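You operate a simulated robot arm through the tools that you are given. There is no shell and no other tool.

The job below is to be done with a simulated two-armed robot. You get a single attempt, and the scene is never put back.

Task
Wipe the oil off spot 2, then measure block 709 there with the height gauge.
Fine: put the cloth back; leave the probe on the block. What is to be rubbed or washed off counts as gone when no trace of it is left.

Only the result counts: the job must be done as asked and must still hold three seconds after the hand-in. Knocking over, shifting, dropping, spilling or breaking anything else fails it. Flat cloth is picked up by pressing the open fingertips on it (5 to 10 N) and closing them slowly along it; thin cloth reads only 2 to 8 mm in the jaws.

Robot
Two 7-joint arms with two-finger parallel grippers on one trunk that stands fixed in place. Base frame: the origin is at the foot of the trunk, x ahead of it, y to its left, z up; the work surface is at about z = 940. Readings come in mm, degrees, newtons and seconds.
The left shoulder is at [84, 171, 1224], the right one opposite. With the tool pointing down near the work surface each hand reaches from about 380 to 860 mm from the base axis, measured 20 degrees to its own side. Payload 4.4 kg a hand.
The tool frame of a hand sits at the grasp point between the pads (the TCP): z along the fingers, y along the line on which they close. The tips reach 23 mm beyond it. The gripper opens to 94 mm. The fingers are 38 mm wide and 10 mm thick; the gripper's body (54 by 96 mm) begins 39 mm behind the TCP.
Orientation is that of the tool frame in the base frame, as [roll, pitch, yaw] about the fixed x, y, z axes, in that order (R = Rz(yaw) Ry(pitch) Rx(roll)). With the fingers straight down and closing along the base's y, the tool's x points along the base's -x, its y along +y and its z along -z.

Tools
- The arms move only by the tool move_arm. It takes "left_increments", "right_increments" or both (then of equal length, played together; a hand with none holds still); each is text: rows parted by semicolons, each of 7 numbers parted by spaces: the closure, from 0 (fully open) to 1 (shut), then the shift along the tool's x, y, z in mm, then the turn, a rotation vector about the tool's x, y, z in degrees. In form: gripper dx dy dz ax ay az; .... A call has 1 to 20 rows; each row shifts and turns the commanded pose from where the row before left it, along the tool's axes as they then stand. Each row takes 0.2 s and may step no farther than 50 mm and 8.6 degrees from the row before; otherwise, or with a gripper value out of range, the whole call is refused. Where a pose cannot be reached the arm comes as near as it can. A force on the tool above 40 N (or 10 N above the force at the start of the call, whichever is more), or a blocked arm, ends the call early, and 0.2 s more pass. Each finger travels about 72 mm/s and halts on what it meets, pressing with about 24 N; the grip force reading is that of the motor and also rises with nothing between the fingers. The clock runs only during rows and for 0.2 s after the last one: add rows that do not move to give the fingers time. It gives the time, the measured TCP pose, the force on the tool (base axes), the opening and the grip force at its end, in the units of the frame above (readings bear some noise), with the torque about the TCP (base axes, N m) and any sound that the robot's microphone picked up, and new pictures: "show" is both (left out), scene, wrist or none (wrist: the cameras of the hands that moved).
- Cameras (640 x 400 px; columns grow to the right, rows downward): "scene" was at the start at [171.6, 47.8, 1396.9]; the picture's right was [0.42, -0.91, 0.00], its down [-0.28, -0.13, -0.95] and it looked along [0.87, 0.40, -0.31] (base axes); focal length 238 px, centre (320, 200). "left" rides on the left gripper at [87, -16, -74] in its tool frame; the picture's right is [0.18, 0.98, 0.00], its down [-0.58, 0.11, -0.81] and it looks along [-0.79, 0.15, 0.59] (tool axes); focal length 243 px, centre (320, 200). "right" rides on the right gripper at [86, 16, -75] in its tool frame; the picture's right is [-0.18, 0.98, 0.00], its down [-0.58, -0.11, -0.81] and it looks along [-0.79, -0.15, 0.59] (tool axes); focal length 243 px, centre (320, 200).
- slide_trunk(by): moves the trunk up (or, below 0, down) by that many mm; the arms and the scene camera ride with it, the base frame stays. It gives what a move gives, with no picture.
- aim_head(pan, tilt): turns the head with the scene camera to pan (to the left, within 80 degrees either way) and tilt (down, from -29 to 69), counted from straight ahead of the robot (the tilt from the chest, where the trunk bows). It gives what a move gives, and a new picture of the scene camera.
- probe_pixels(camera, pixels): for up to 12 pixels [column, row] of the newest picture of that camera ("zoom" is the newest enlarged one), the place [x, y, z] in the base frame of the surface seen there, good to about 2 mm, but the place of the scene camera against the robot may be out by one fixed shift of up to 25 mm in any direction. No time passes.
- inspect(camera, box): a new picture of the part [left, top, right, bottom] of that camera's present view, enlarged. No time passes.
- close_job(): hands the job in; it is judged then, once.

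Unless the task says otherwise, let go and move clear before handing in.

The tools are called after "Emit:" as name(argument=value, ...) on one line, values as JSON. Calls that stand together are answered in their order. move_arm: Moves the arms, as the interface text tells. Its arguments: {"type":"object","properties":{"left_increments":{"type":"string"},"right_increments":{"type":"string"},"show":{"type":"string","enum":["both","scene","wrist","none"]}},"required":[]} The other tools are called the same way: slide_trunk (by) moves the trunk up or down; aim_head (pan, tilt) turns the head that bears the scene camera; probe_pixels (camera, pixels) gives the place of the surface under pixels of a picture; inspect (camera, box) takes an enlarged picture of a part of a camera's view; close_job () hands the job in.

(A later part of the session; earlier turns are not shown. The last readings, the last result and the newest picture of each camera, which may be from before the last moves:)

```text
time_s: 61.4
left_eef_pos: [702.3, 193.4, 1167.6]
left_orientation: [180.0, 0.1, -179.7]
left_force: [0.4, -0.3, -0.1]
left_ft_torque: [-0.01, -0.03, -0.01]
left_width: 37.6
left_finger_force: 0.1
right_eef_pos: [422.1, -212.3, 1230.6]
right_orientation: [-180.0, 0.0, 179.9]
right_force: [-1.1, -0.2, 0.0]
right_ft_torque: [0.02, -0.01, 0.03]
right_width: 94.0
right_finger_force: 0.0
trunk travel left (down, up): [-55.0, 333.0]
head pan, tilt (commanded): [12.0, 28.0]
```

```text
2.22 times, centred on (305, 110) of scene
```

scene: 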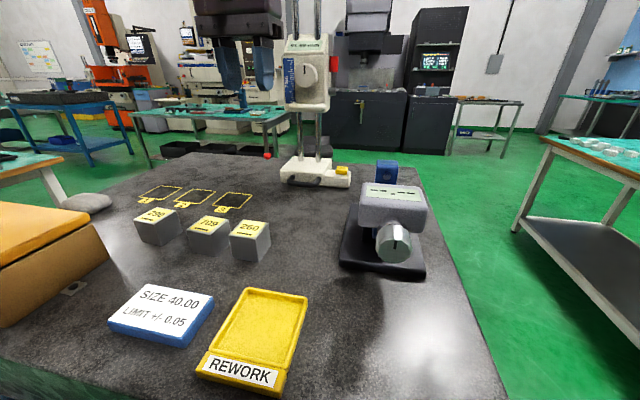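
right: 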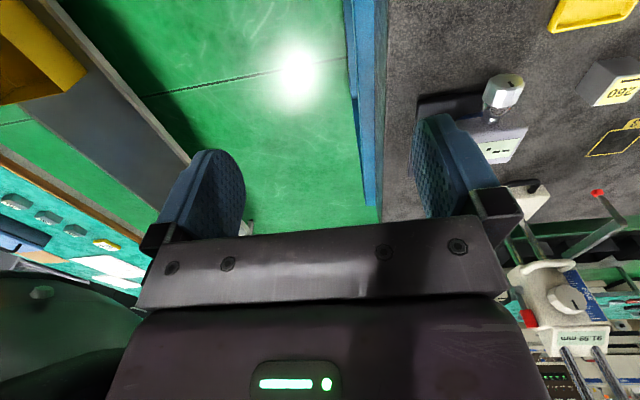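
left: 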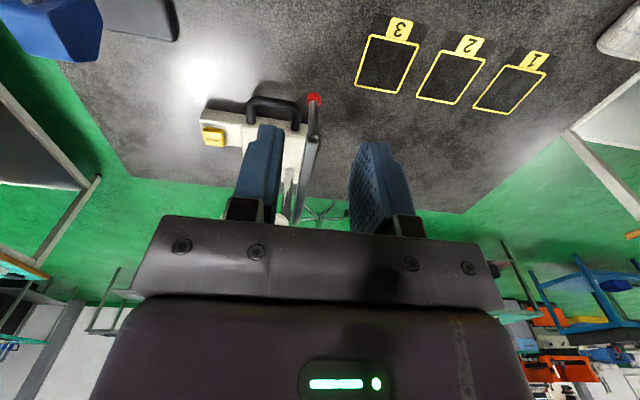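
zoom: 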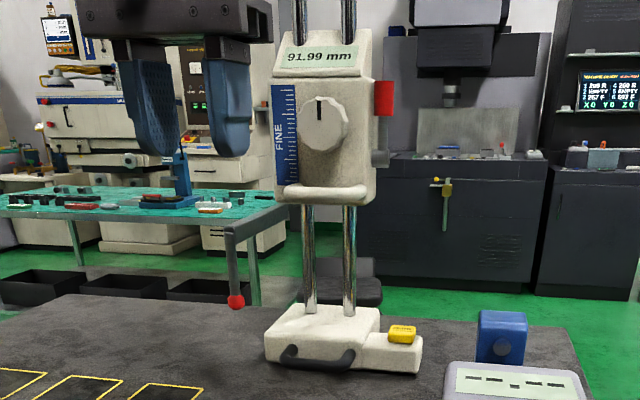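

Reach is good now at (702, 193, 1168), and the scene zoom reads 91.99 mm clearly. I'll measure the probe arm's top and sides from this near view.

Emit:
probe_pixels(camera="left", pixels=[[311.5, 142], [308.5, 160], [304, 180], [300, 205], [306, 160], [311, 160], [313, 99], [313, 115], [313, 108], [301, 190], [305.5, 190]])

Emit:
inspect(camera="left", box=[285, 90, 335, 220])

```text
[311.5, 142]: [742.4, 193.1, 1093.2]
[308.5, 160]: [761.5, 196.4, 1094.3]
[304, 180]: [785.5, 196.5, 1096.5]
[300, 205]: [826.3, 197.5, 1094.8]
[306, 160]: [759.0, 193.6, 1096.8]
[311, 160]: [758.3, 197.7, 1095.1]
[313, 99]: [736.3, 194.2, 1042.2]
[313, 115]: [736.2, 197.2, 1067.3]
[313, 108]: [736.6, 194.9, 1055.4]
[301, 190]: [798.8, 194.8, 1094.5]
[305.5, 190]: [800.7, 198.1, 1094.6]
```

```text
3.08 times, centred on (310, 155) of left
```

zoom: 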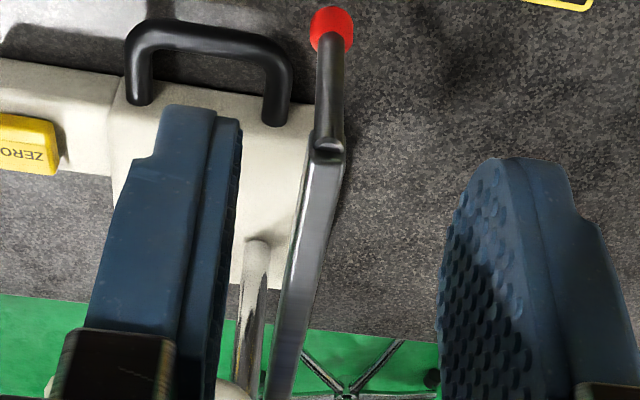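

The probe arm's centre line is y≈195, top z≈1095, and the stem axis is at about (741, 195). I'll come down over the arm at x≈765 with the jaws open around it, then look.

Emit:
move_arm(left_increments="0.6 -31 0.8 0 0 0 0; 0.6 -32 0.8 0 0 0 0; 0.6 0 0 25 0 0 0; 0.6 0 0 25 0 0 0; 0.6 0 0 20 0 0 0; 0.6 0 0 7 0 0 0; 0.6 0 0 0 0 0 0", show="both")

Emit:
inspect(camera="left", box=[230, 80, 410, 240])

Emit:
inspect(camera="scene", box=[220, 20, 370, 200])

```text
time_s: 63.0
left_eef_pos: [734.2, 226.4, 1087.1]
left_orientation: [-179.9, 0.1, -179.9]
left_force: [-1.3, -1.9, 2.2]
left_ft_torque: [-0.11, 0.0, -0.1]
left_width: 38.1
left_finger_force: 0.7
left hand out of reach, approached as far as the arm can: row 1, 2
right_eef_pos: [422.5, -212.3, 1229.4]
right_orientation: [-180.0, 0.0, 179.9]
right_force: [-0.2, 0.0, 0.6]
right_ft_torque: [-0.01, 0.01, 0.01]
right_width: 94.0
right_finger_force: 0.1
trunk travel left (down, up): [-55.0, 333.0]
head pan, tilt (commanded): [12.0, 28.0]
```

scene: 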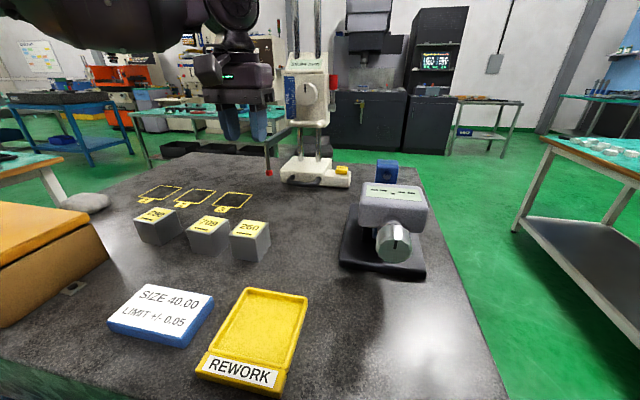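
left: 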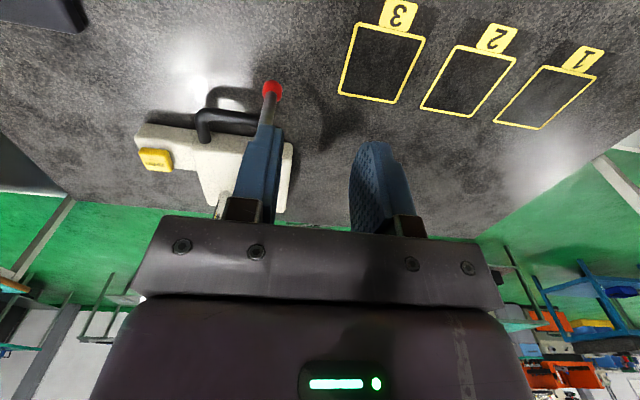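

```text
2.50 times, centred on (320, 160) of left
```

zoom: 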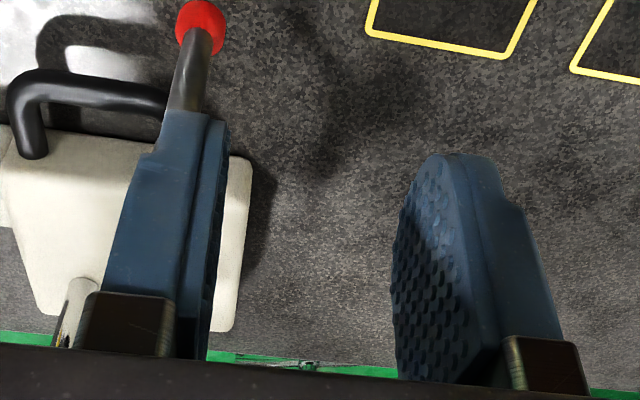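

```text
2.22 times, centred on (295, 110) of scene
```

zoom: 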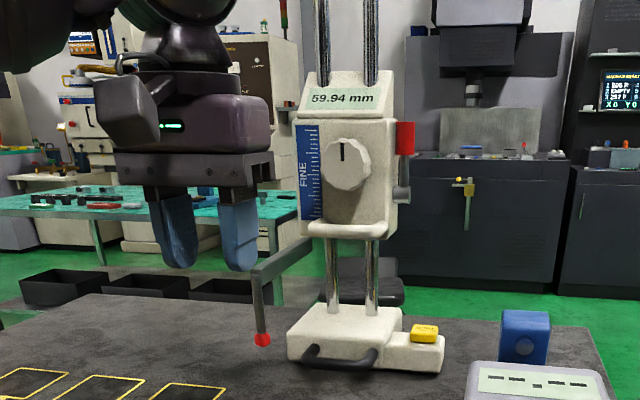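

The hand drifted sideways at its reach limit and its right finger pushed the probe arm down: the gauge now reads 59.94 mm, so the carriage slides easily with only ~2 N. I'll lift straight off and see whether the carriage stays and the base hasn't moved.

Emit:
move_arm(left_increments="0.6 0 0 -15 0 0 0; 0.6 0 0 -20 0 0 0; 0.6 10 0 -10 0 0 0; 0.6 10 0 0 0 0 0; 0.6 0 0 0 0 0 0", show="both")

Emit:
inspect(camera="scene", box=[220, 20, 370, 200])

Emit:
inspect(camera="left", box=[130, 60, 410, 240])

```text
time_s: 64.2
left_eef_pos: [713.8, 226.2, 1132.2]
left_orientation: [-180.0, -0.1, -179.8]
left_force: [-0.5, 0.4, -0.2]
left_ft_torque: [-0.01, 0.01, 0.02]
left_width: 37.7
left_finger_force: 0.0
right_eef_pos: [424.0, -212.7, 1228.0]
right_orientation: [180.0, -0.1, 180.0]
right_force: [-0.7, 0.1, 0.8]
right_ft_torque: [-0.01, -0.03, 0.0]
right_width: 93.9
right_finger_force: 0.0
trunk travel left (down, up): [-55.0, 333.0]
head pan, tilt (commanded): [12.0, 28.0]
```

scene: 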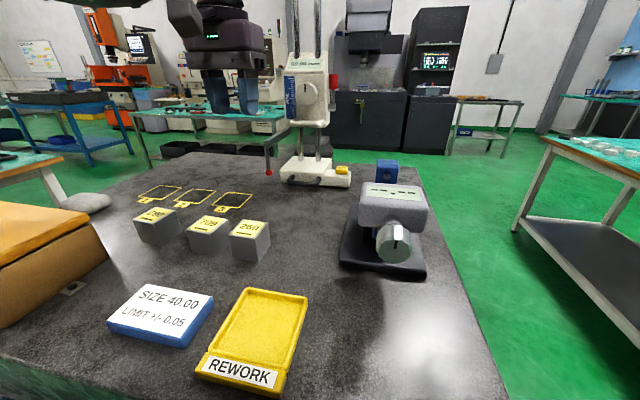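
left: 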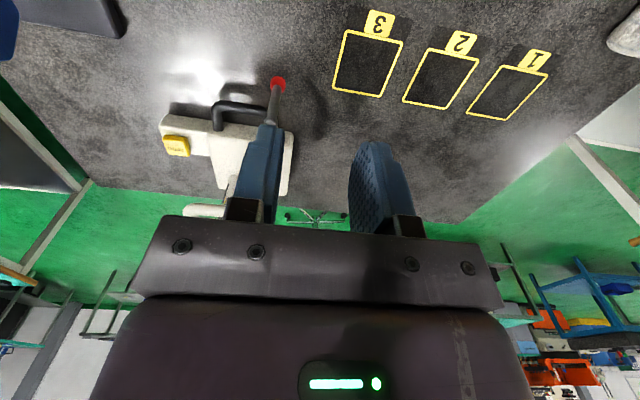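

```text
2.22 times, centred on (295, 110) of scene
```

zoom: 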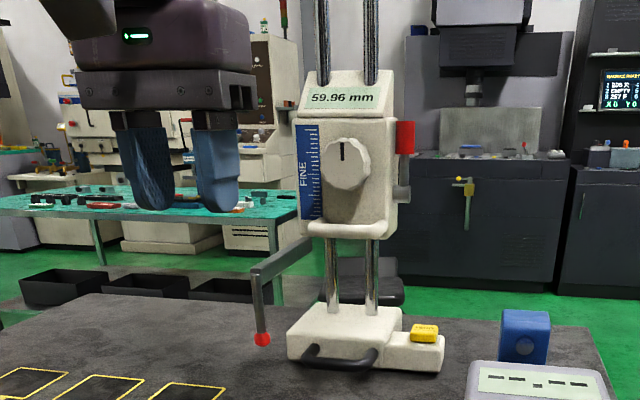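

```text
2.22 times, centred on (270, 150) of left
```

zoom: 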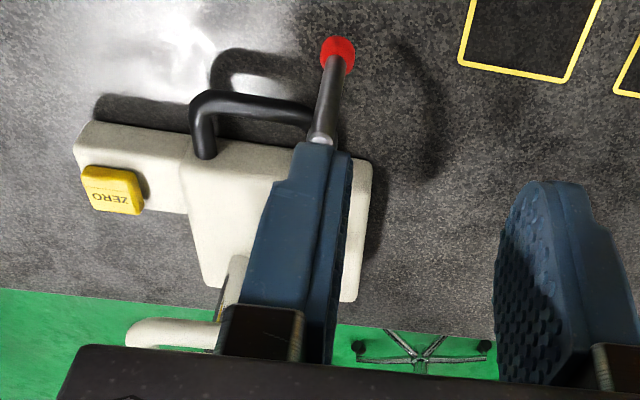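

The carriage stays put at 59.96 mm, so friction holds it and 60 mm already clears a 40 mm block. Next I'll line up in front of the probe stem at y≈195 with the jaws open, to grip stem and arm end and check the reading on the bare plate.

Emit:
move_arm(left_increments="0.6 5 -15.5 0 0 0 0; 0.6 5 -15.5 0 0 0 0; 0.6 0 0 24 0 0 0; 0.6 0 0 24 0 0 0; 0.6 0 0 24 0 0 0; 0.6 0 0 0 0 0 0", show="both")

Emit:
inspect(camera="left", box=[230, 80, 410, 240])

```text
time_s: 65.5
left_eef_pos: [703.2, 196.2, 1059.1]
left_orientation: [-179.9, 0.0, -179.7]
left_force: [-0.1, -0.3, -0.5]
left_ft_torque: [0.01, 0.03, 0.01]
left_width: 37.4
left_finger_force: 0.0
right_eef_pos: [422.8, -212.6, 1230.8]
right_orientation: [180.0, 0.0, 179.9]
right_force: [0.6, -0.8, -0.6]
right_ft_torque: [0.01, 0.0, -0.01]
right_width: 93.7
right_finger_force: 0.1
trunk travel left (down, up): [-55.0, 333.0]
head pan, tilt (commanded): [12.0, 28.0]
```

scene: 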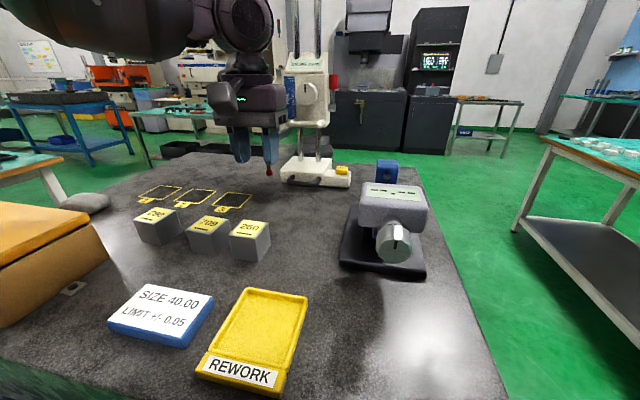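
left: 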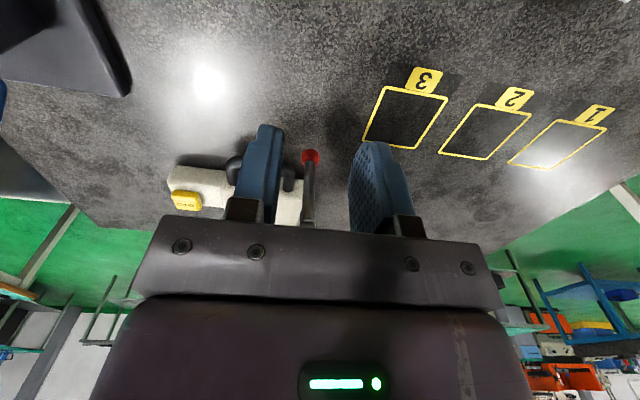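

```text
2.50 times, centred on (320, 160) of left
```

zoom: 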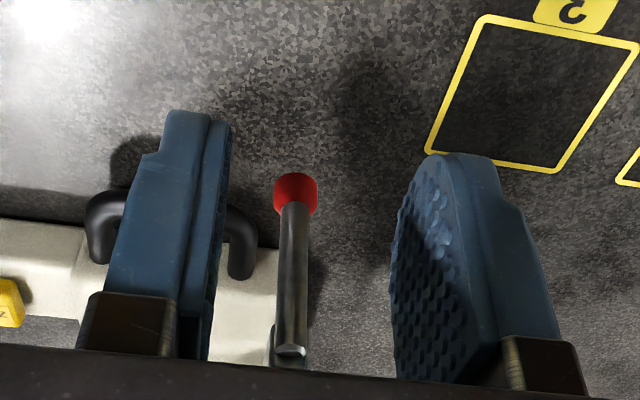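

The stem now stands between the fingers ahead of the hand. I'll measure it exactly before moving forward around it.

Emit:
probe_pixels(camera="left", pixels=[[310.5, 157], [309, 175], [309, 190], [309, 205], [306, 190], [312, 190], [307, 222]])

Emit:
move_arm(left_increments="0.6 -11 -0.5 0 0 0 0; 0.6 -11 0 0 0 0 0; 0.6 -11 0 0 0 0 0; 0.6 0 0 0 0 0 0", show="wrist")

Emit:
inspect(camera="scene", box=[220, 20, 370, 200])

```text
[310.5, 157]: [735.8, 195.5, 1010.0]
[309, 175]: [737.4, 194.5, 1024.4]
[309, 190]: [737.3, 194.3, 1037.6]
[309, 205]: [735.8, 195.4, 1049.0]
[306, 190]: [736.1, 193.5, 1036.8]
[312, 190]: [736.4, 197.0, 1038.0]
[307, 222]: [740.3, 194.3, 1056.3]
```

```text
time_s: 66.5
left_eef_pos: [735.5, 193.8, 1060.3]
left_orientation: [-179.9, 0.2, -179.8]
left_force: [-1.1, -0.4, 0.1]
left_ft_torque: [-0.05, 0.02, 0.01]
left_width: 37.8
left_finger_force: 0.0
right_eef_pos: [422.8, -212.3, 1229.6]
right_orientation: [180.0, 0.0, 180.0]
right_force: [-0.1, -1.1, 0.2]
right_ft_torque: [-0.02, -0.06, 0.01]
right_width: 94.1
right_finger_force: 0.0
trunk travel left (down, up): [-55.0, 333.0]
head pan, tilt (commanded): [12.0, 28.0]
```

left: 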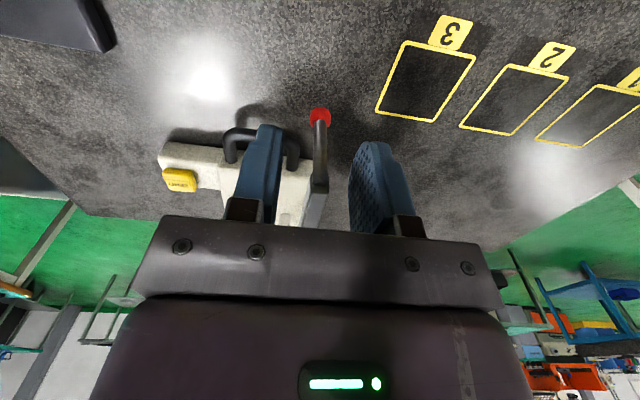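

```text
2.22 times, centred on (295, 110) of scene
```

zoom: 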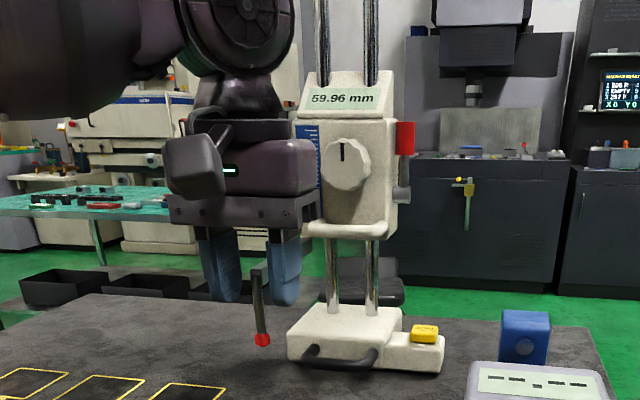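

The fingers straddle the stem and arm end (TCP y 193.8, stem y≈195). I'll centre by 1 mm and close gently on it.

Emit:
move_arm(left_increments="0.6 -1 1.2 0 0 0 0; 0.7 0 0 0 0 0 0; 0.8 0 0 0 0 0 0; 0.9 0 0 0 0 0 0; 1 0 0 0 0 0 0; 1 0 0 0 0 0 0", show="wrist")

Emit:
inspect(camera="scene", box=[220, 20, 370, 200])

```text
time_s: 68.0
left_eef_pos: [737.4, 194.9, 1060.7]
left_orientation: [-180.0, 0.0, -180.0]
left_force: [1.0, -5.0, 0.1]
left_ft_torque: [-0.02, -0.01, -0.12]
left_width: 9.5
left_finger_force: 45.1
right_eef_pos: [423.7, -213.1, 1227.9]
right_orientation: [-179.9, 0.0, -179.9]
right_force: [-0.8, 0.4, 0.3]
right_ft_torque: [0.0, 0.0, 0.01]
right_width: 94.1
right_finger_force: 0.1
trunk travel left (down, up): [-55.0, 333.0]
head pan, tilt (commanded): [12.0, 28.0]
```

left: 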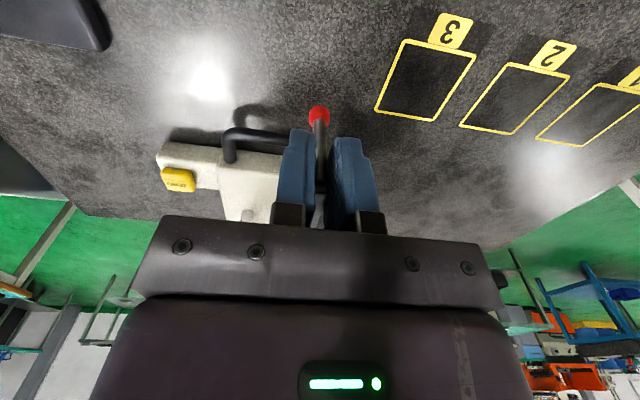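

```text
2.22 times, centred on (295, 110) of scene
```

zoom: 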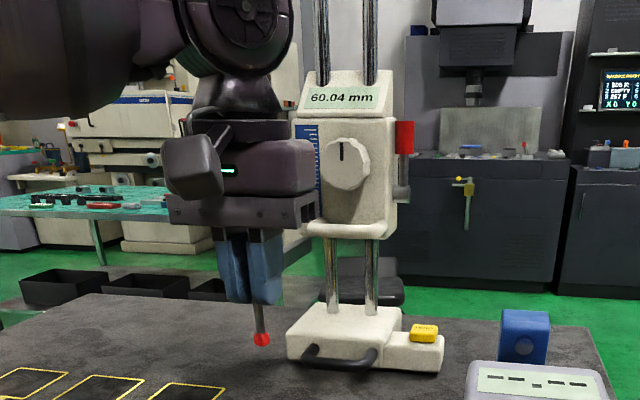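

Gripped at 9.5 mm; the gauge reads 60.04. I'll lower the probe 50 mm and check force and reading.

Emit:
move_arm(left_increments="1 0 0 10 0 0 0; 1 0 0 10 0 0 0; 1 0 0 10 0 0 0; 1 0 0 10 0 0 0; 1 0 0 10 0 0 0; 1 0 0 0 0 0 0", show="wrist")

Emit:
inspect(camera="scene", box=[220, 20, 370, 200])

```text
time_s: 69.3
left_eef_pos: [738.3, 196.6, 1011.1]
left_orientation: [-179.9, 0.3, -179.8]
left_force: [6.8, -4.1, 13.8]
left_ft_torque: [-0.01, 0.69, -0.13]
left_width: 9.5
left_finger_force: 45.4
right_eef_pos: [422.3, -212.7, 1230.0]
right_orientation: [180.0, 0.0, 180.0]
right_force: [-0.1, -0.2, -0.2]
right_ft_torque: [0.0, -0.01, -0.01]
right_width: 94.0
right_finger_force: 0.0
trunk travel left (down, up): [-55.0, 333.0]
head pan, tilt (commanded): [12.0, 28.0]
```

left: 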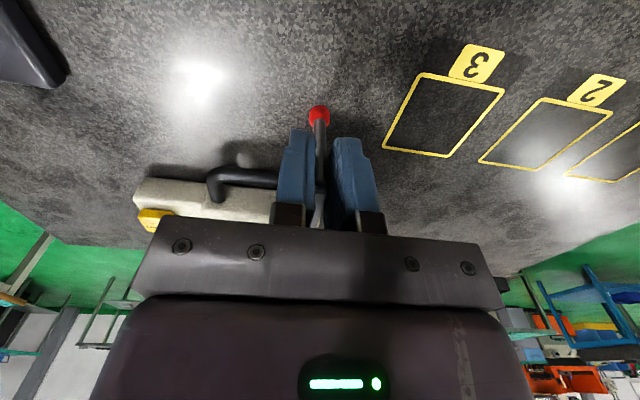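

```text
2.22 times, centred on (295, 110) of scene
```

zoom: 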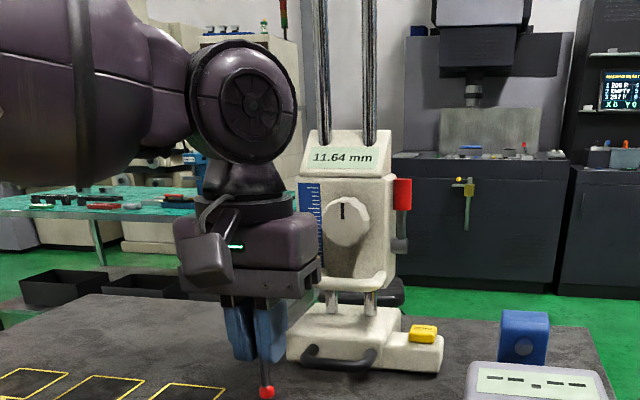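

The gauge reads 11.64 with 14 N upward on the hand, so I'll look closely at the ball's gap to the plate before going further.

Emit:
inspect(camera="left", box=[270, 70, 370, 170])

Emit:
inspect(camera="scene", box=[250, 140, 310, 190])

Emit:
probe_pixels(camera="left", pixels=[[318, 115], [318, 107], [330, 108], [305, 110]])

```text
4.00 times, centred on (320, 120) of left
```

zoom: 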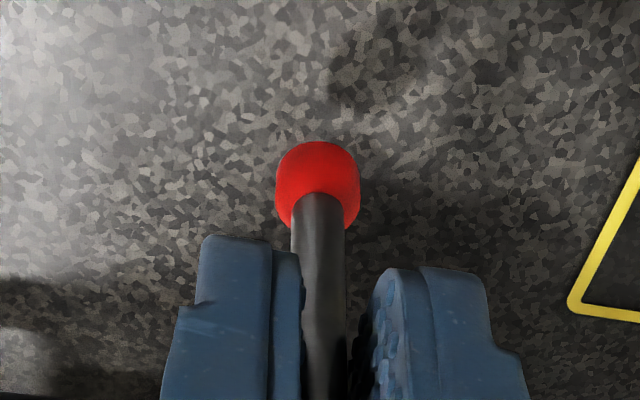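

```text
8.00 times, centred on (280, 165) of scene
```

zoom: 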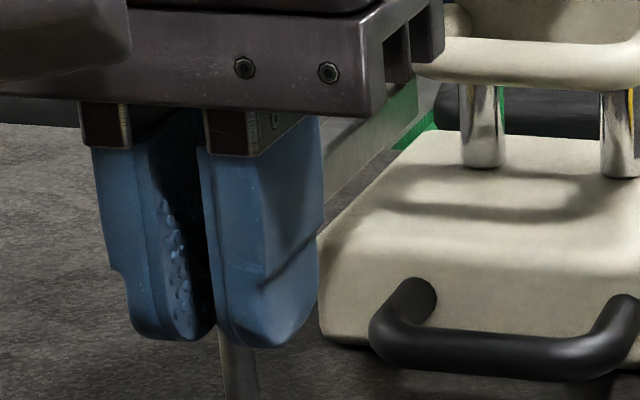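

```text
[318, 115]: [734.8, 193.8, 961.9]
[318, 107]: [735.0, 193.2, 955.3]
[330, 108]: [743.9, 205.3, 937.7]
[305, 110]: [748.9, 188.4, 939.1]
```

The ball (front surface at z 955–962) is still about 11 mm off the plate, so the 14 N is the carriage's drag. I'll lower 8 mm more in small steps.

Emit:
move_arm(left_increments="1 0 0 2 0 0 0; 1 0 0 2 0 0 0; 1 0 0 2 0 0 0; 1 0 0 2 0 0 0; 1 0 0 0 0 0 0; 1 0 0 0 0 0 0", show="none")

Emit:
inspect(camera="scene", box=[250, 50, 350, 110])

```text
time_s: 70.1
left_eef_pos: [738.0, 195.2, 1011.3]
left_orientation: [-179.6, 0.8, -179.8]
left_force: [-6.1, 4.2, 21.4]
left_ft_torque: [0.12, 0.73, -0.19]
left_width: 9.3
left_finger_force: 45.2
right_eef_pos: [421.1, -212.3, 1230.0]
right_orientation: [179.9, 0.1, -180.0]
right_force: [-0.2, 0.2, -0.7]
right_ft_torque: [0.0, 0.03, 0.02]
right_width: 94.1
right_finger_force: 0.0
trunk travel left (down, up): [-55.0, 333.0]
head pan, tilt (commanded): [12.0, 28.0]
stopped in row 3 (left hand): the force on the tool passed its limit at 41 N (the readings are from after the stop); the commanded pose is now the measured one
```

```text
6.40 times, centred on (300, 80) of scene
```

zoom: 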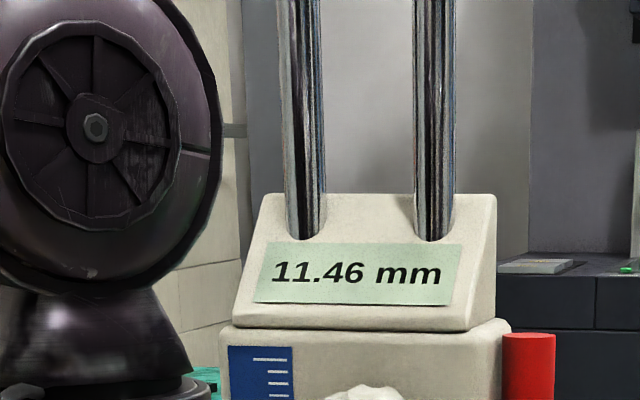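

The hand was stopped by force at a reading of 11.46 while the ball seems ~10 mm above the plate, so something else may be the stop. I'll look around the ball, the carriage and the base closely.

Emit:
inspect(camera="scene", box=[250, 165, 300, 205])

Emit:
inspect(camera="scene", box=[270, 100, 340, 170])

Emit:
inspect(camera="right", box=[440, 120, 640, 330])

```text
10.00 times, centred on (275, 185) of scene
```

zoom: 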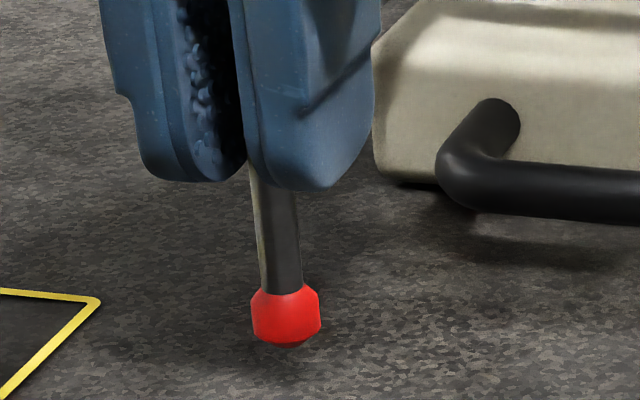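

```text
5.71 times, centred on (305, 135) of scene
```

zoom: 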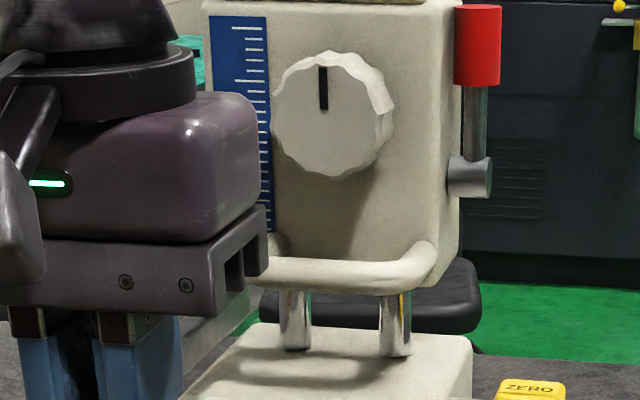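

```text
1.90 times, centred on (540, 225) of right
```

zoom: 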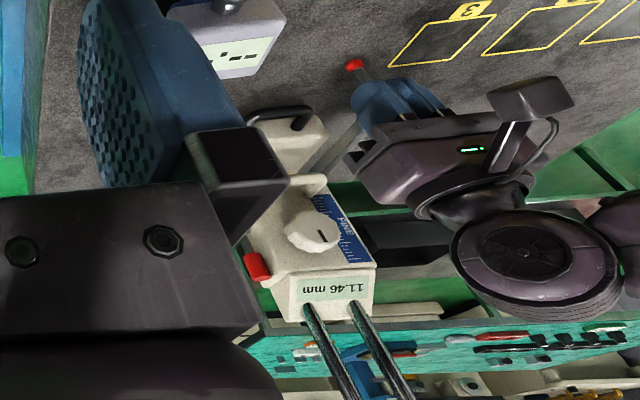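

By depth the ball's bottom is about 10 mm above the plate, which agrees with the reading, so the zero looks right and the carriage seems to have hit a lower stop. I'll ease up 1.5 mm and re-read.

Emit:
move_arm(left_increments="1 0 0 -1.5 0 0 0; 1 0 0 0 0 0 0; 1 0 0 0 0 0 0", show="none")

Emit:
inspect(camera="scene", box=[250, 50, 350, 110])

Emit:
inspect(camera="scene", box=[250, 100, 370, 200])

```text
time_s: 70.9
left_eef_pos: [736.7, 195.6, 1010.4]
left_orientation: [-179.9, 0.7, -179.9]
left_force: [-5.0, 1.3, 17.5]
left_ft_torque: [-0.02, -1.09, -0.18]
left_width: 9.2
left_finger_force: 45.7
right_eef_pos: [421.3, -212.2, 1230.3]
right_orientation: [-180.0, 0.2, -180.0]
right_force: [0.3, -0.3, 0.0]
right_ft_torque: [-0.04, 0.0, 0.02]
right_width: 93.8
right_finger_force: 0.0
trunk travel left (down, up): [-55.0, 333.0]
head pan, tilt (commanded): [12.0, 28.0]
```

```text
6.40 times, centred on (300, 80) of scene
```

zoom: 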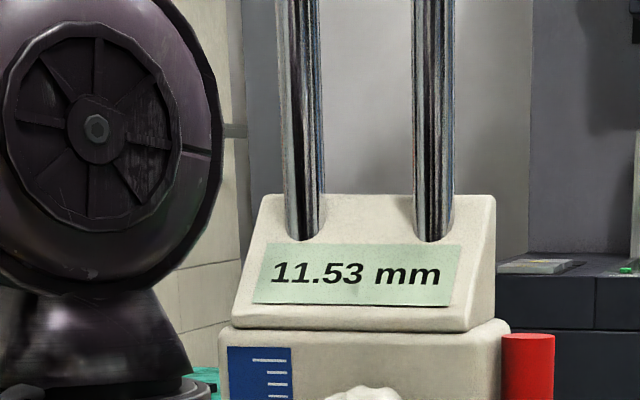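

```text
4.00 times, centred on (310, 150) of scene
```

zoom: 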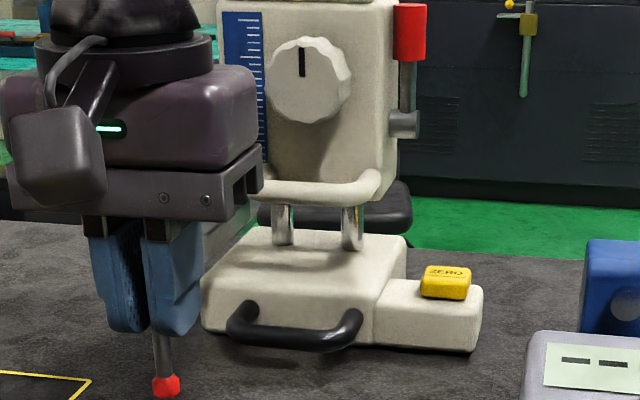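

Still 17 N up at a reading of 11.53, so it is pressing on a stop. I'll ease up a further 3 mm and see how force and reading respond.

Emit:
move_arm(left_increments="1 0 0 -1.5 0 0 0; 1 0 0 -1.5 0 0 0; 1 0 0 0 0 0 0; 1 0 0 0 0 0 0", show="none")

Emit:
inspect(camera="scene", box=[250, 50, 350, 110])

```text
time_s: 71.9
left_eef_pos: [737.5, 195.6, 1011.7]
left_orientation: [-179.8, 0.3, -179.9]
left_force: [-13.5, -4.8, 0.8]
left_ft_torque: [0.01, -0.36, -0.17]
left_width: 9.5
left_finger_force: 45.8
right_eef_pos: [422.2, -212.9, 1229.1]
right_orientation: [179.9, 0.0, -180.0]
right_force: [0.4, -0.1, 0.3]
right_ft_torque: [-0.05, 0.02, -0.01]
right_width: 93.8
right_finger_force: 0.0
trunk travel left (down, up): [-55.0, 333.0]
head pan, tilt (commanded): [12.0, 28.0]
```

```text
6.40 times, centred on (300, 80) of scene
```

zoom: 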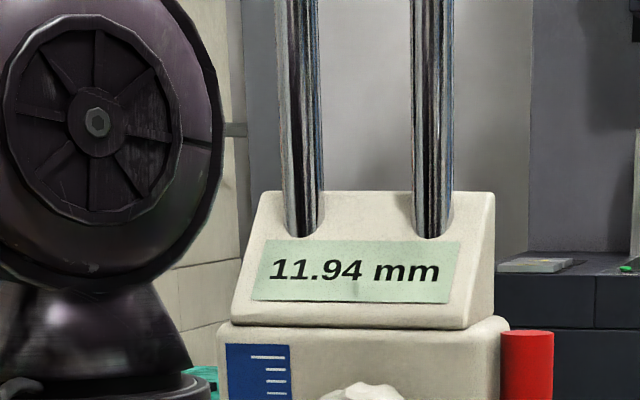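

The force is gone at 11.94, so there is a stop near 11.6. To be sure whether the ball is on the plate or floating, I'll probe the plate just under the ball's outline in the scene view.

Emit:
inspect(camera="scene", box=[255, 180, 287, 205])

Emit:
probe_pixels(camera="zoom", pixels=[[320, 200]])

Emit:
probe_pixels(camera="scene", pixels=[[271.2, 196], [271.2, 198], [271.2, 199], [271.2, 199.6], [271.2, 200.3], [271.2, 201.5], [271.2, 203], [252.5, 195], [266, 199], [276.5, 199]])

```text
16.00 times, centred on (271, 192) of scene
```

zoom: 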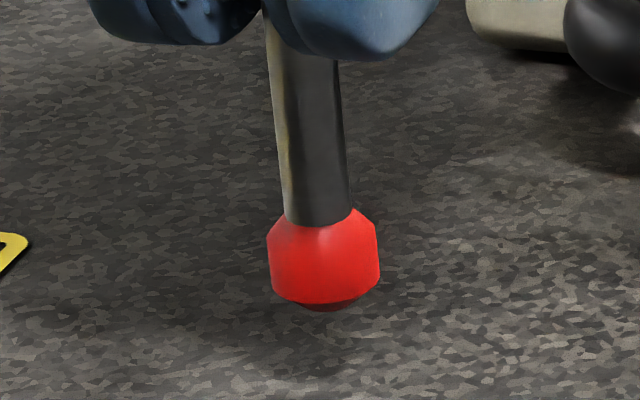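

```text
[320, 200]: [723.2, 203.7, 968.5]
```

```text
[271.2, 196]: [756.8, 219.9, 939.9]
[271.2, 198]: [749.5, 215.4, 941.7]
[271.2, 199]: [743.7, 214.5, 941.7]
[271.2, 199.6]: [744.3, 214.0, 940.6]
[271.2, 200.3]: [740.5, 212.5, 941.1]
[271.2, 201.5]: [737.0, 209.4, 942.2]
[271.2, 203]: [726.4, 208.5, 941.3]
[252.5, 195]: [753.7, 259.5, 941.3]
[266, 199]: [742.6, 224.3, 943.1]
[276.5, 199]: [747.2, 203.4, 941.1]
```

I'll probe directly in this enlarged picture: ball centre (323, 265), its bottom edge (323, 308), and the plate just below.

Emit:
probe_pixels(camera="zoom", pixels=[[323, 240], [323, 265], [323, 290], [323, 306], [323, 313], [323, 320], [323, 330], [15, 240], [250, 300], [400, 300]])

```text
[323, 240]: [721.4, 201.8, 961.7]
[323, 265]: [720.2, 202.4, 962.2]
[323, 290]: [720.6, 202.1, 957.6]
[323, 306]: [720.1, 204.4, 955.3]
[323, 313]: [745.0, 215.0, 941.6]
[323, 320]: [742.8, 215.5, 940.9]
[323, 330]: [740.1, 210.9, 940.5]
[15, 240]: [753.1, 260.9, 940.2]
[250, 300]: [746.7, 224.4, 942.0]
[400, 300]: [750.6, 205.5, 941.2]
```

The ball floats about 11 mm above the plate, matching the 11.94 reading, so the zero is right and ZERO must not be pressed; the carriage simply bottoms out there. I'll raise the probe back to about 62 mm.

Emit:
move_arm(left_increments="1 0 0 -8 0 0 0; 1 0 0 -8 0 0 0; 1 0 0 -8 0 0 0; 1 0 0 -8 0 0 0; 1 0 0 -8 0 0 0; 1 0 0 -8 0 0 0; 1 0 0 -4 0 0 0; 1 0 0 0 0 0 0", show="wrist")

Emit:
inspect(camera="scene", box=[220, 20, 370, 200])

```text
time_s: 73.7
left_eef_pos: [737.5, 195.3, 1066.1]
left_orientation: [-179.8, 0.6, -179.8]
left_force: [-14.4, -1.4, -2.3]
left_ft_torque: [0.03, 0.79, -0.21]
left_width: 9.7
left_finger_force: 45.4
right_eef_pos: [422.3, -212.2, 1229.4]
right_orientation: [-179.9, 0.1, -180.0]
right_force: [0.1, -0.5, 0.0]
right_ft_torque: [0.02, -0.02, -0.01]
right_width: 93.7
right_finger_force: 0.2
trunk travel left (down, up): [-55.0, 333.0]
head pan, tilt (commanded): [12.0, 28.0]
```

left: 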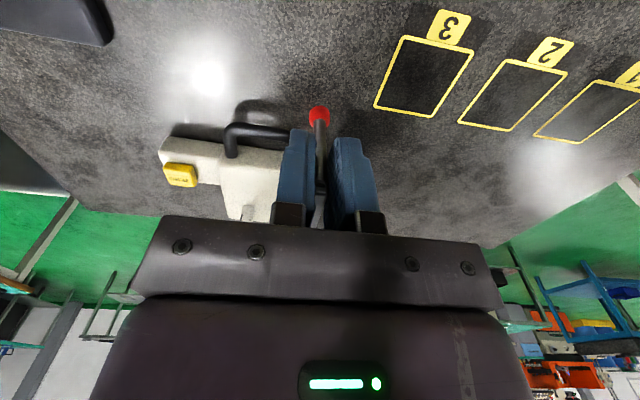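

```text
2.22 times, centred on (295, 110) of scene
```

zoom: 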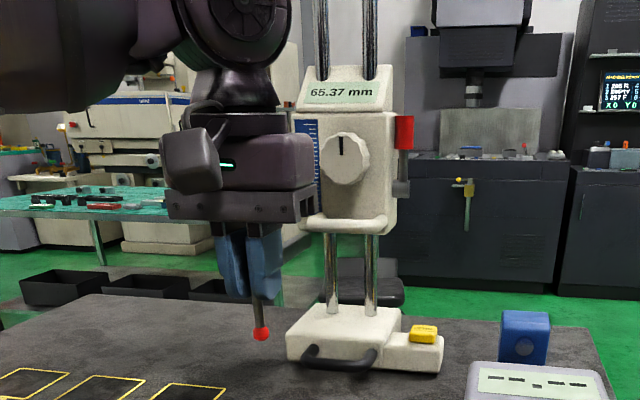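

Reading 65.37 mm now, plenty of clearance. I'll relax the 14 N sideways push, open the fingers wide and draw straight back from the stem.

Emit:
move_arm(left_increments="1 1.5 0 0 0 0 0; 1 0 0 0 0 0 0; 0.9 0 0 0 0 0 0; 0.7 0 0 0 0 0 0; 0.6 0 0 0 0 0 0; 0.6 0 0 0 0 0 0; 0.6 12 0 0 0 0 0; 0.6 20 0 0 0 0 0; 0.6 25 0 0 0 0 0; 0.6 0 0 0 0 0 0", show="both")

Emit:
inspect(camera="scene", box=[220, 20, 370, 200])

```text
time_s: 75.9
left_eef_pos: [677.4, 195.7, 1063.5]
left_orientation: [-179.8, 0.4, -179.8]
left_force: [-0.1, -0.5, -1.2]
left_ft_torque: [0.01, 0.0, -0.02]
left_width: 37.5
left_finger_force: 0.1
right_eef_pos: [422.3, -212.6, 1230.1]
right_orientation: [180.0, -0.1, 180.0]
right_force: [-0.1, -0.3, 0.0]
right_ft_torque: [-0.02, 0.01, 0.04]
right_width: 94.0
right_finger_force: 0.0
trunk travel left (down, up): [-55.0, 333.0]
head pan, tilt (commanded): [12.0, 28.0]
```

scene: 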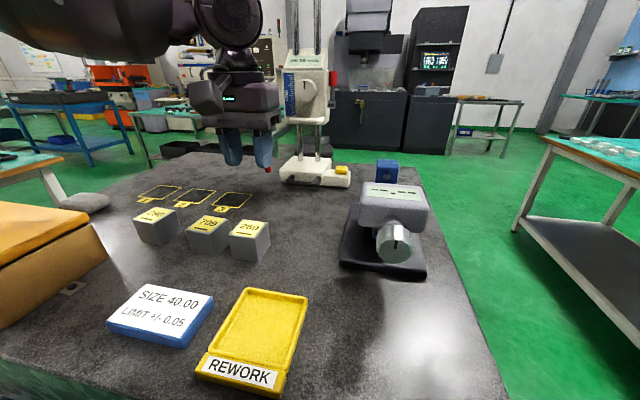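
left: 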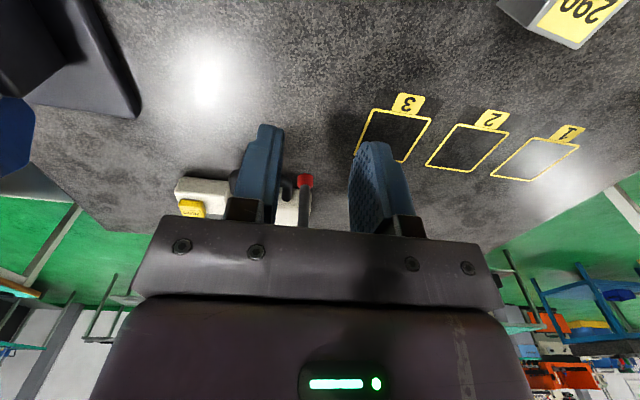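

```text
2.22 times, centred on (295, 110) of scene
```

zoom: 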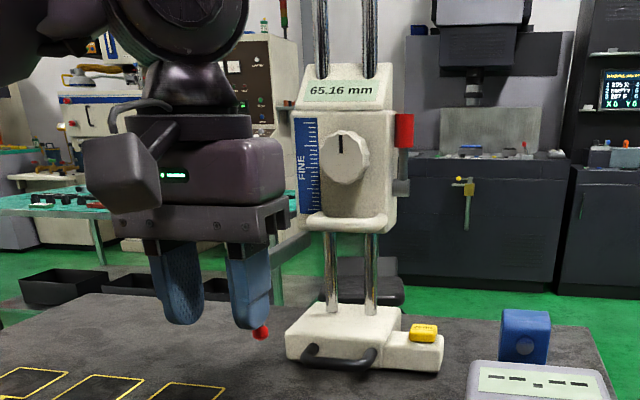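

The carriage holds at 65.16 mm. Next is block 709; I'll move the left hand above it with a view ahead.

Emit:
move_arm(left_increments="0.6 15 5 -10 0 0 0; 0.5 25 10 -5 0 0 0; 0.4 25 12 0 0 0 0; 0.4 20 12 0 0 0 0; 0.4 0 0 0 0 0 0", show="both")

Emit:
inspect(camera="left", box=[200, 0, 460, 190])

```text
time_s: 77.1
left_eef_pos: [594.5, 235.6, 1076.7]
left_orientation: [-179.8, 0.5, -179.8]
left_force: [-0.3, 0.0, -0.1]
left_ft_torque: [-0.01, 0.03, 0.03]
left_width: 56.1
left_finger_force: 0.0
right_eef_pos: [422.9, -213.4, 1228.0]
right_orientation: [-179.9, -0.2, -179.9]
right_force: [0.5, 0.3, 0.0]
right_ft_torque: [-0.03, -0.02, 0.01]
right_width: 93.9
right_finger_force: 0.1
trunk travel left (down, up): [-55.0, 333.0]
head pan, tilt (commanded): [12.0, 28.0]
```

scene: 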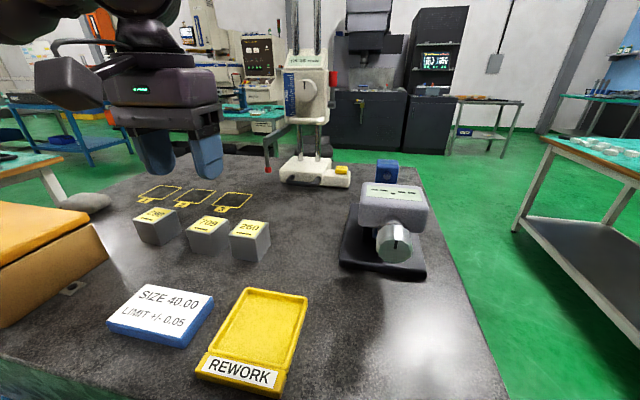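
left: 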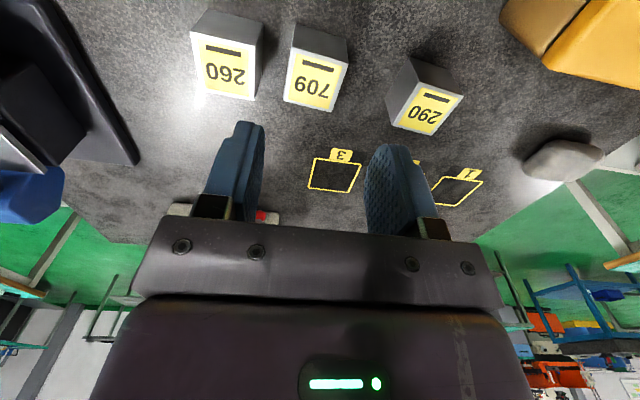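

```text
2.11 times, centred on (330, 95) of left
```

zoom: 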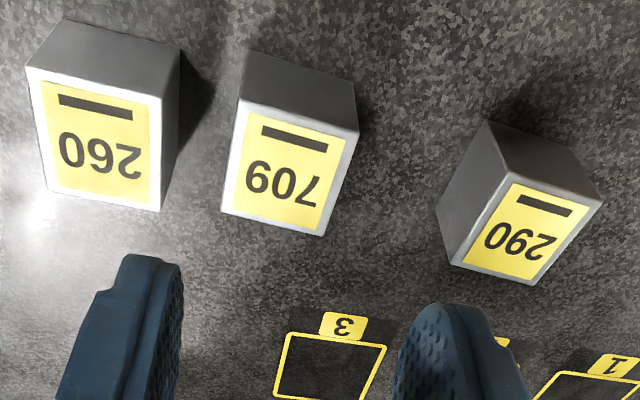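

Block 709's top face is visible with corners at zoom (241,103), (356,131), (325,235), (221,212). I'll probe its corners and its neighbours'.

Emit:
probe_pixels(camera="zoom", pixels=[[246, 108], [350, 133], [321, 229], [226, 209], [285, 170], [155, 108], [158, 205], [34, 75], [515, 180], [597, 205], [455, 262], [100, 130]])

```text
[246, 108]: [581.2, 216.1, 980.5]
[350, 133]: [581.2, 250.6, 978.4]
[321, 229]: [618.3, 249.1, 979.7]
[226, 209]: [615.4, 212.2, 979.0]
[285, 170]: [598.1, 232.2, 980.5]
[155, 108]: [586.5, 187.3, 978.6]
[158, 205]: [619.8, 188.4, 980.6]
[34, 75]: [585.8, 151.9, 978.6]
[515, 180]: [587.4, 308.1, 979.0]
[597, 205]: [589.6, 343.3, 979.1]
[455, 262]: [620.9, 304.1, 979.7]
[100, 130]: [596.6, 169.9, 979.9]
```

Block 709 is centred about (599, 232) turned about −3°, with a 25 mm gap to block 260. I'll align the hand, narrow the jaws to ~52 mm and descend to just above it for a check.

Emit:
move_arm(left_increments="0.45 -5 -3.5 0 0 0 3.3; 0.45 0 0 25 0 0 0; 0.45 0 0 25 0 0 0; 0.45 0 0 15 0 0 0; 0.45 0 0 0 0 0 0", show="both")

Emit:
inspect(camera="left", box=[180, 60, 460, 240])

```text
time_s: 78.3
left_eef_pos: [599.9, 230.2, 1012.3]
left_orientation: [-179.8, 0.4, 176.9]
left_force: [-0.7, -0.3, -0.6]
left_ft_torque: [0.0, 0.03, -0.01]
left_width: 51.9
left_finger_force: 0.0
right_eef_pos: [423.1, -212.2, 1230.4]
right_orientation: [-180.0, 0.0, 179.9]
right_force: [0.4, -0.5, 0.2]
right_ft_torque: [0.01, 0.01, 0.02]
right_width: 93.9
right_finger_force: 0.1
trunk travel left (down, up): [-55.0, 333.0]
head pan, tilt (commanded): [12.0, 28.0]
```

scene: 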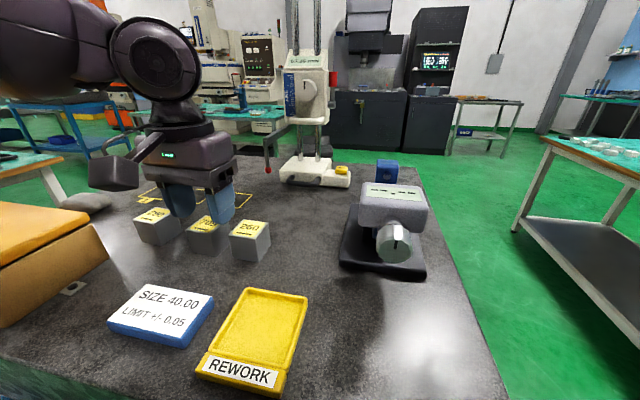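
left: 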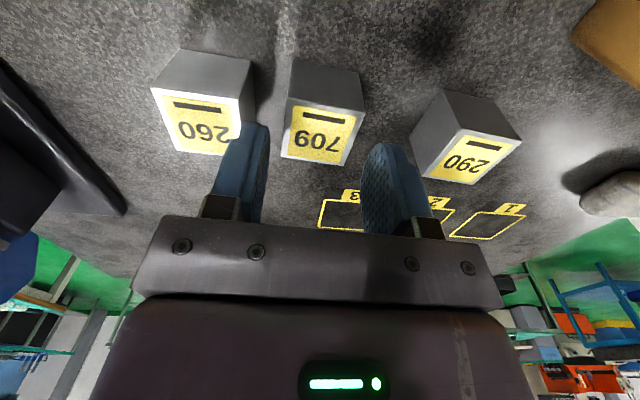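

```text
2.22 times, centred on (320, 150) of left
```

zoom: 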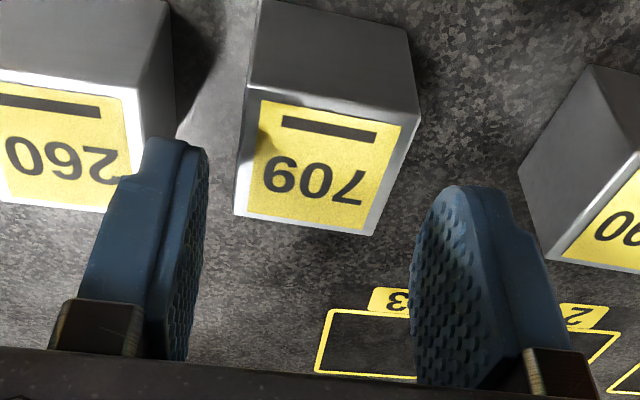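

From closer up, block 709's top corners are at zoom (250,95), (418,122), (373,232), (237,213). I'll probe again to fine-tune.

Emit:
probe_pixels(camera="zoom", pixels=[[254, 98], [413, 124], [370, 230], [240, 211], [320, 165], [142, 100], [140, 130], [245, 150], [392, 180]])

```text
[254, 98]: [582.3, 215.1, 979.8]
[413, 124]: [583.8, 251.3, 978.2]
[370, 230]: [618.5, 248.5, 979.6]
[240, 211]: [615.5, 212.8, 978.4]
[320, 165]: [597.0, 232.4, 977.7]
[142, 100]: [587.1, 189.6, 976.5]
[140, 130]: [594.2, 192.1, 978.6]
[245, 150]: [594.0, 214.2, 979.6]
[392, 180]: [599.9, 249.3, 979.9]
```

The block's centre is (600, 232) turned −4°. I'll shift 1.7 mm left, turn 0.9° more, narrow to 49 mm and go down around it, then close.

Emit:
move_arm(left_increments="0.48 0 1.7 0 0 0 0.9; 0.48 0 0 0 0 0 0; 0.48 0 0 15 0 0 0; 0.48 0 0 15 0 0 0; 0.48 0 0 13 0 0 0; 0.48 0 0 0 0 0 0", show="wrist")

Emit:
inspect(camera="left", box=[180, 60, 460, 240])

```text
time_s: 79.7
left_eef_pos: [601.5, 232.1, 970.2]
left_orientation: [-179.8, 0.5, 176.0]
left_force: [0.8, 0.6, 0.1]
left_ft_torque: [0.01, 0.02, 0.01]
left_width: 48.8
left_finger_force: 0.1
right_eef_pos: [421.9, -211.5, 1230.6]
right_orientation: [180.0, -0.1, -179.9]
right_force: [0.4, 0.0, 0.2]
right_ft_torque: [0.01, 0.03, -0.01]
right_width: 93.8
right_finger_force: 0.1
trunk travel left (down, up): [-55.0, 333.0]
head pan, tilt (commanded): [12.0, 28.0]
```

left: 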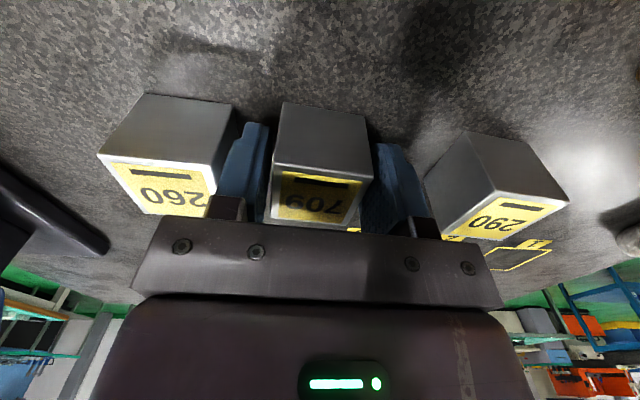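

```text
2.22 times, centred on (320, 150) of left
```

zoom: 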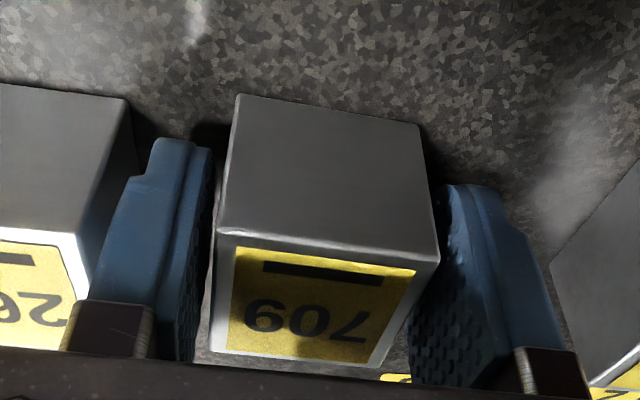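

Both fingers stand free on either side of 709 with nothing else touched (forces under 1 N). I'll close on the block.

Emit:
move_arm(left_increments="0.55 0 0 0 0 0 0; 0.65 0 0 0 0 0 0; 0.8 0 0 0 0 0 0; 0.8 0 0 0 0 0 0", show="wrist")

```text
time_s: 80.7
left_eef_pos: [600.3, 231.7, 969.6]
left_orientation: [-179.7, 0.5, 175.9]
left_force: [0.4, 0.4, 0.1]
left_ft_torque: [0.04, -0.02, -0.01]
left_width: 40.0
left_finger_force: 24.5
right_eef_pos: [421.8, -211.1, 1228.8]
right_orientation: [-180.0, -0.1, -180.0]
right_force: [0.6, -0.5, -0.5]
right_ft_torque: [0.03, -0.01, 0.02]
right_width: 93.9
right_finger_force: 0.0
trunk travel left (down, up): [-55.0, 333.0]
head pan, tilt (commanded): [12.0, 28.0]
```

left: 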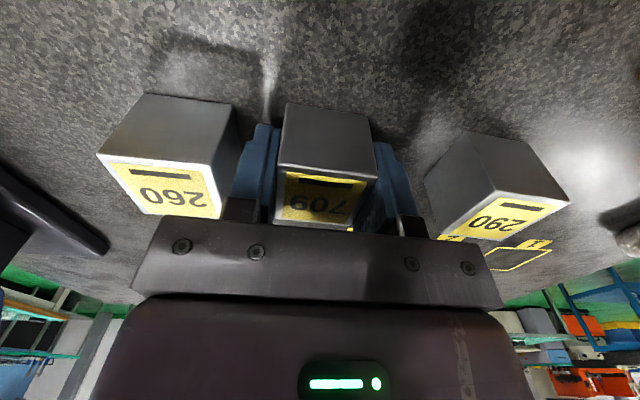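

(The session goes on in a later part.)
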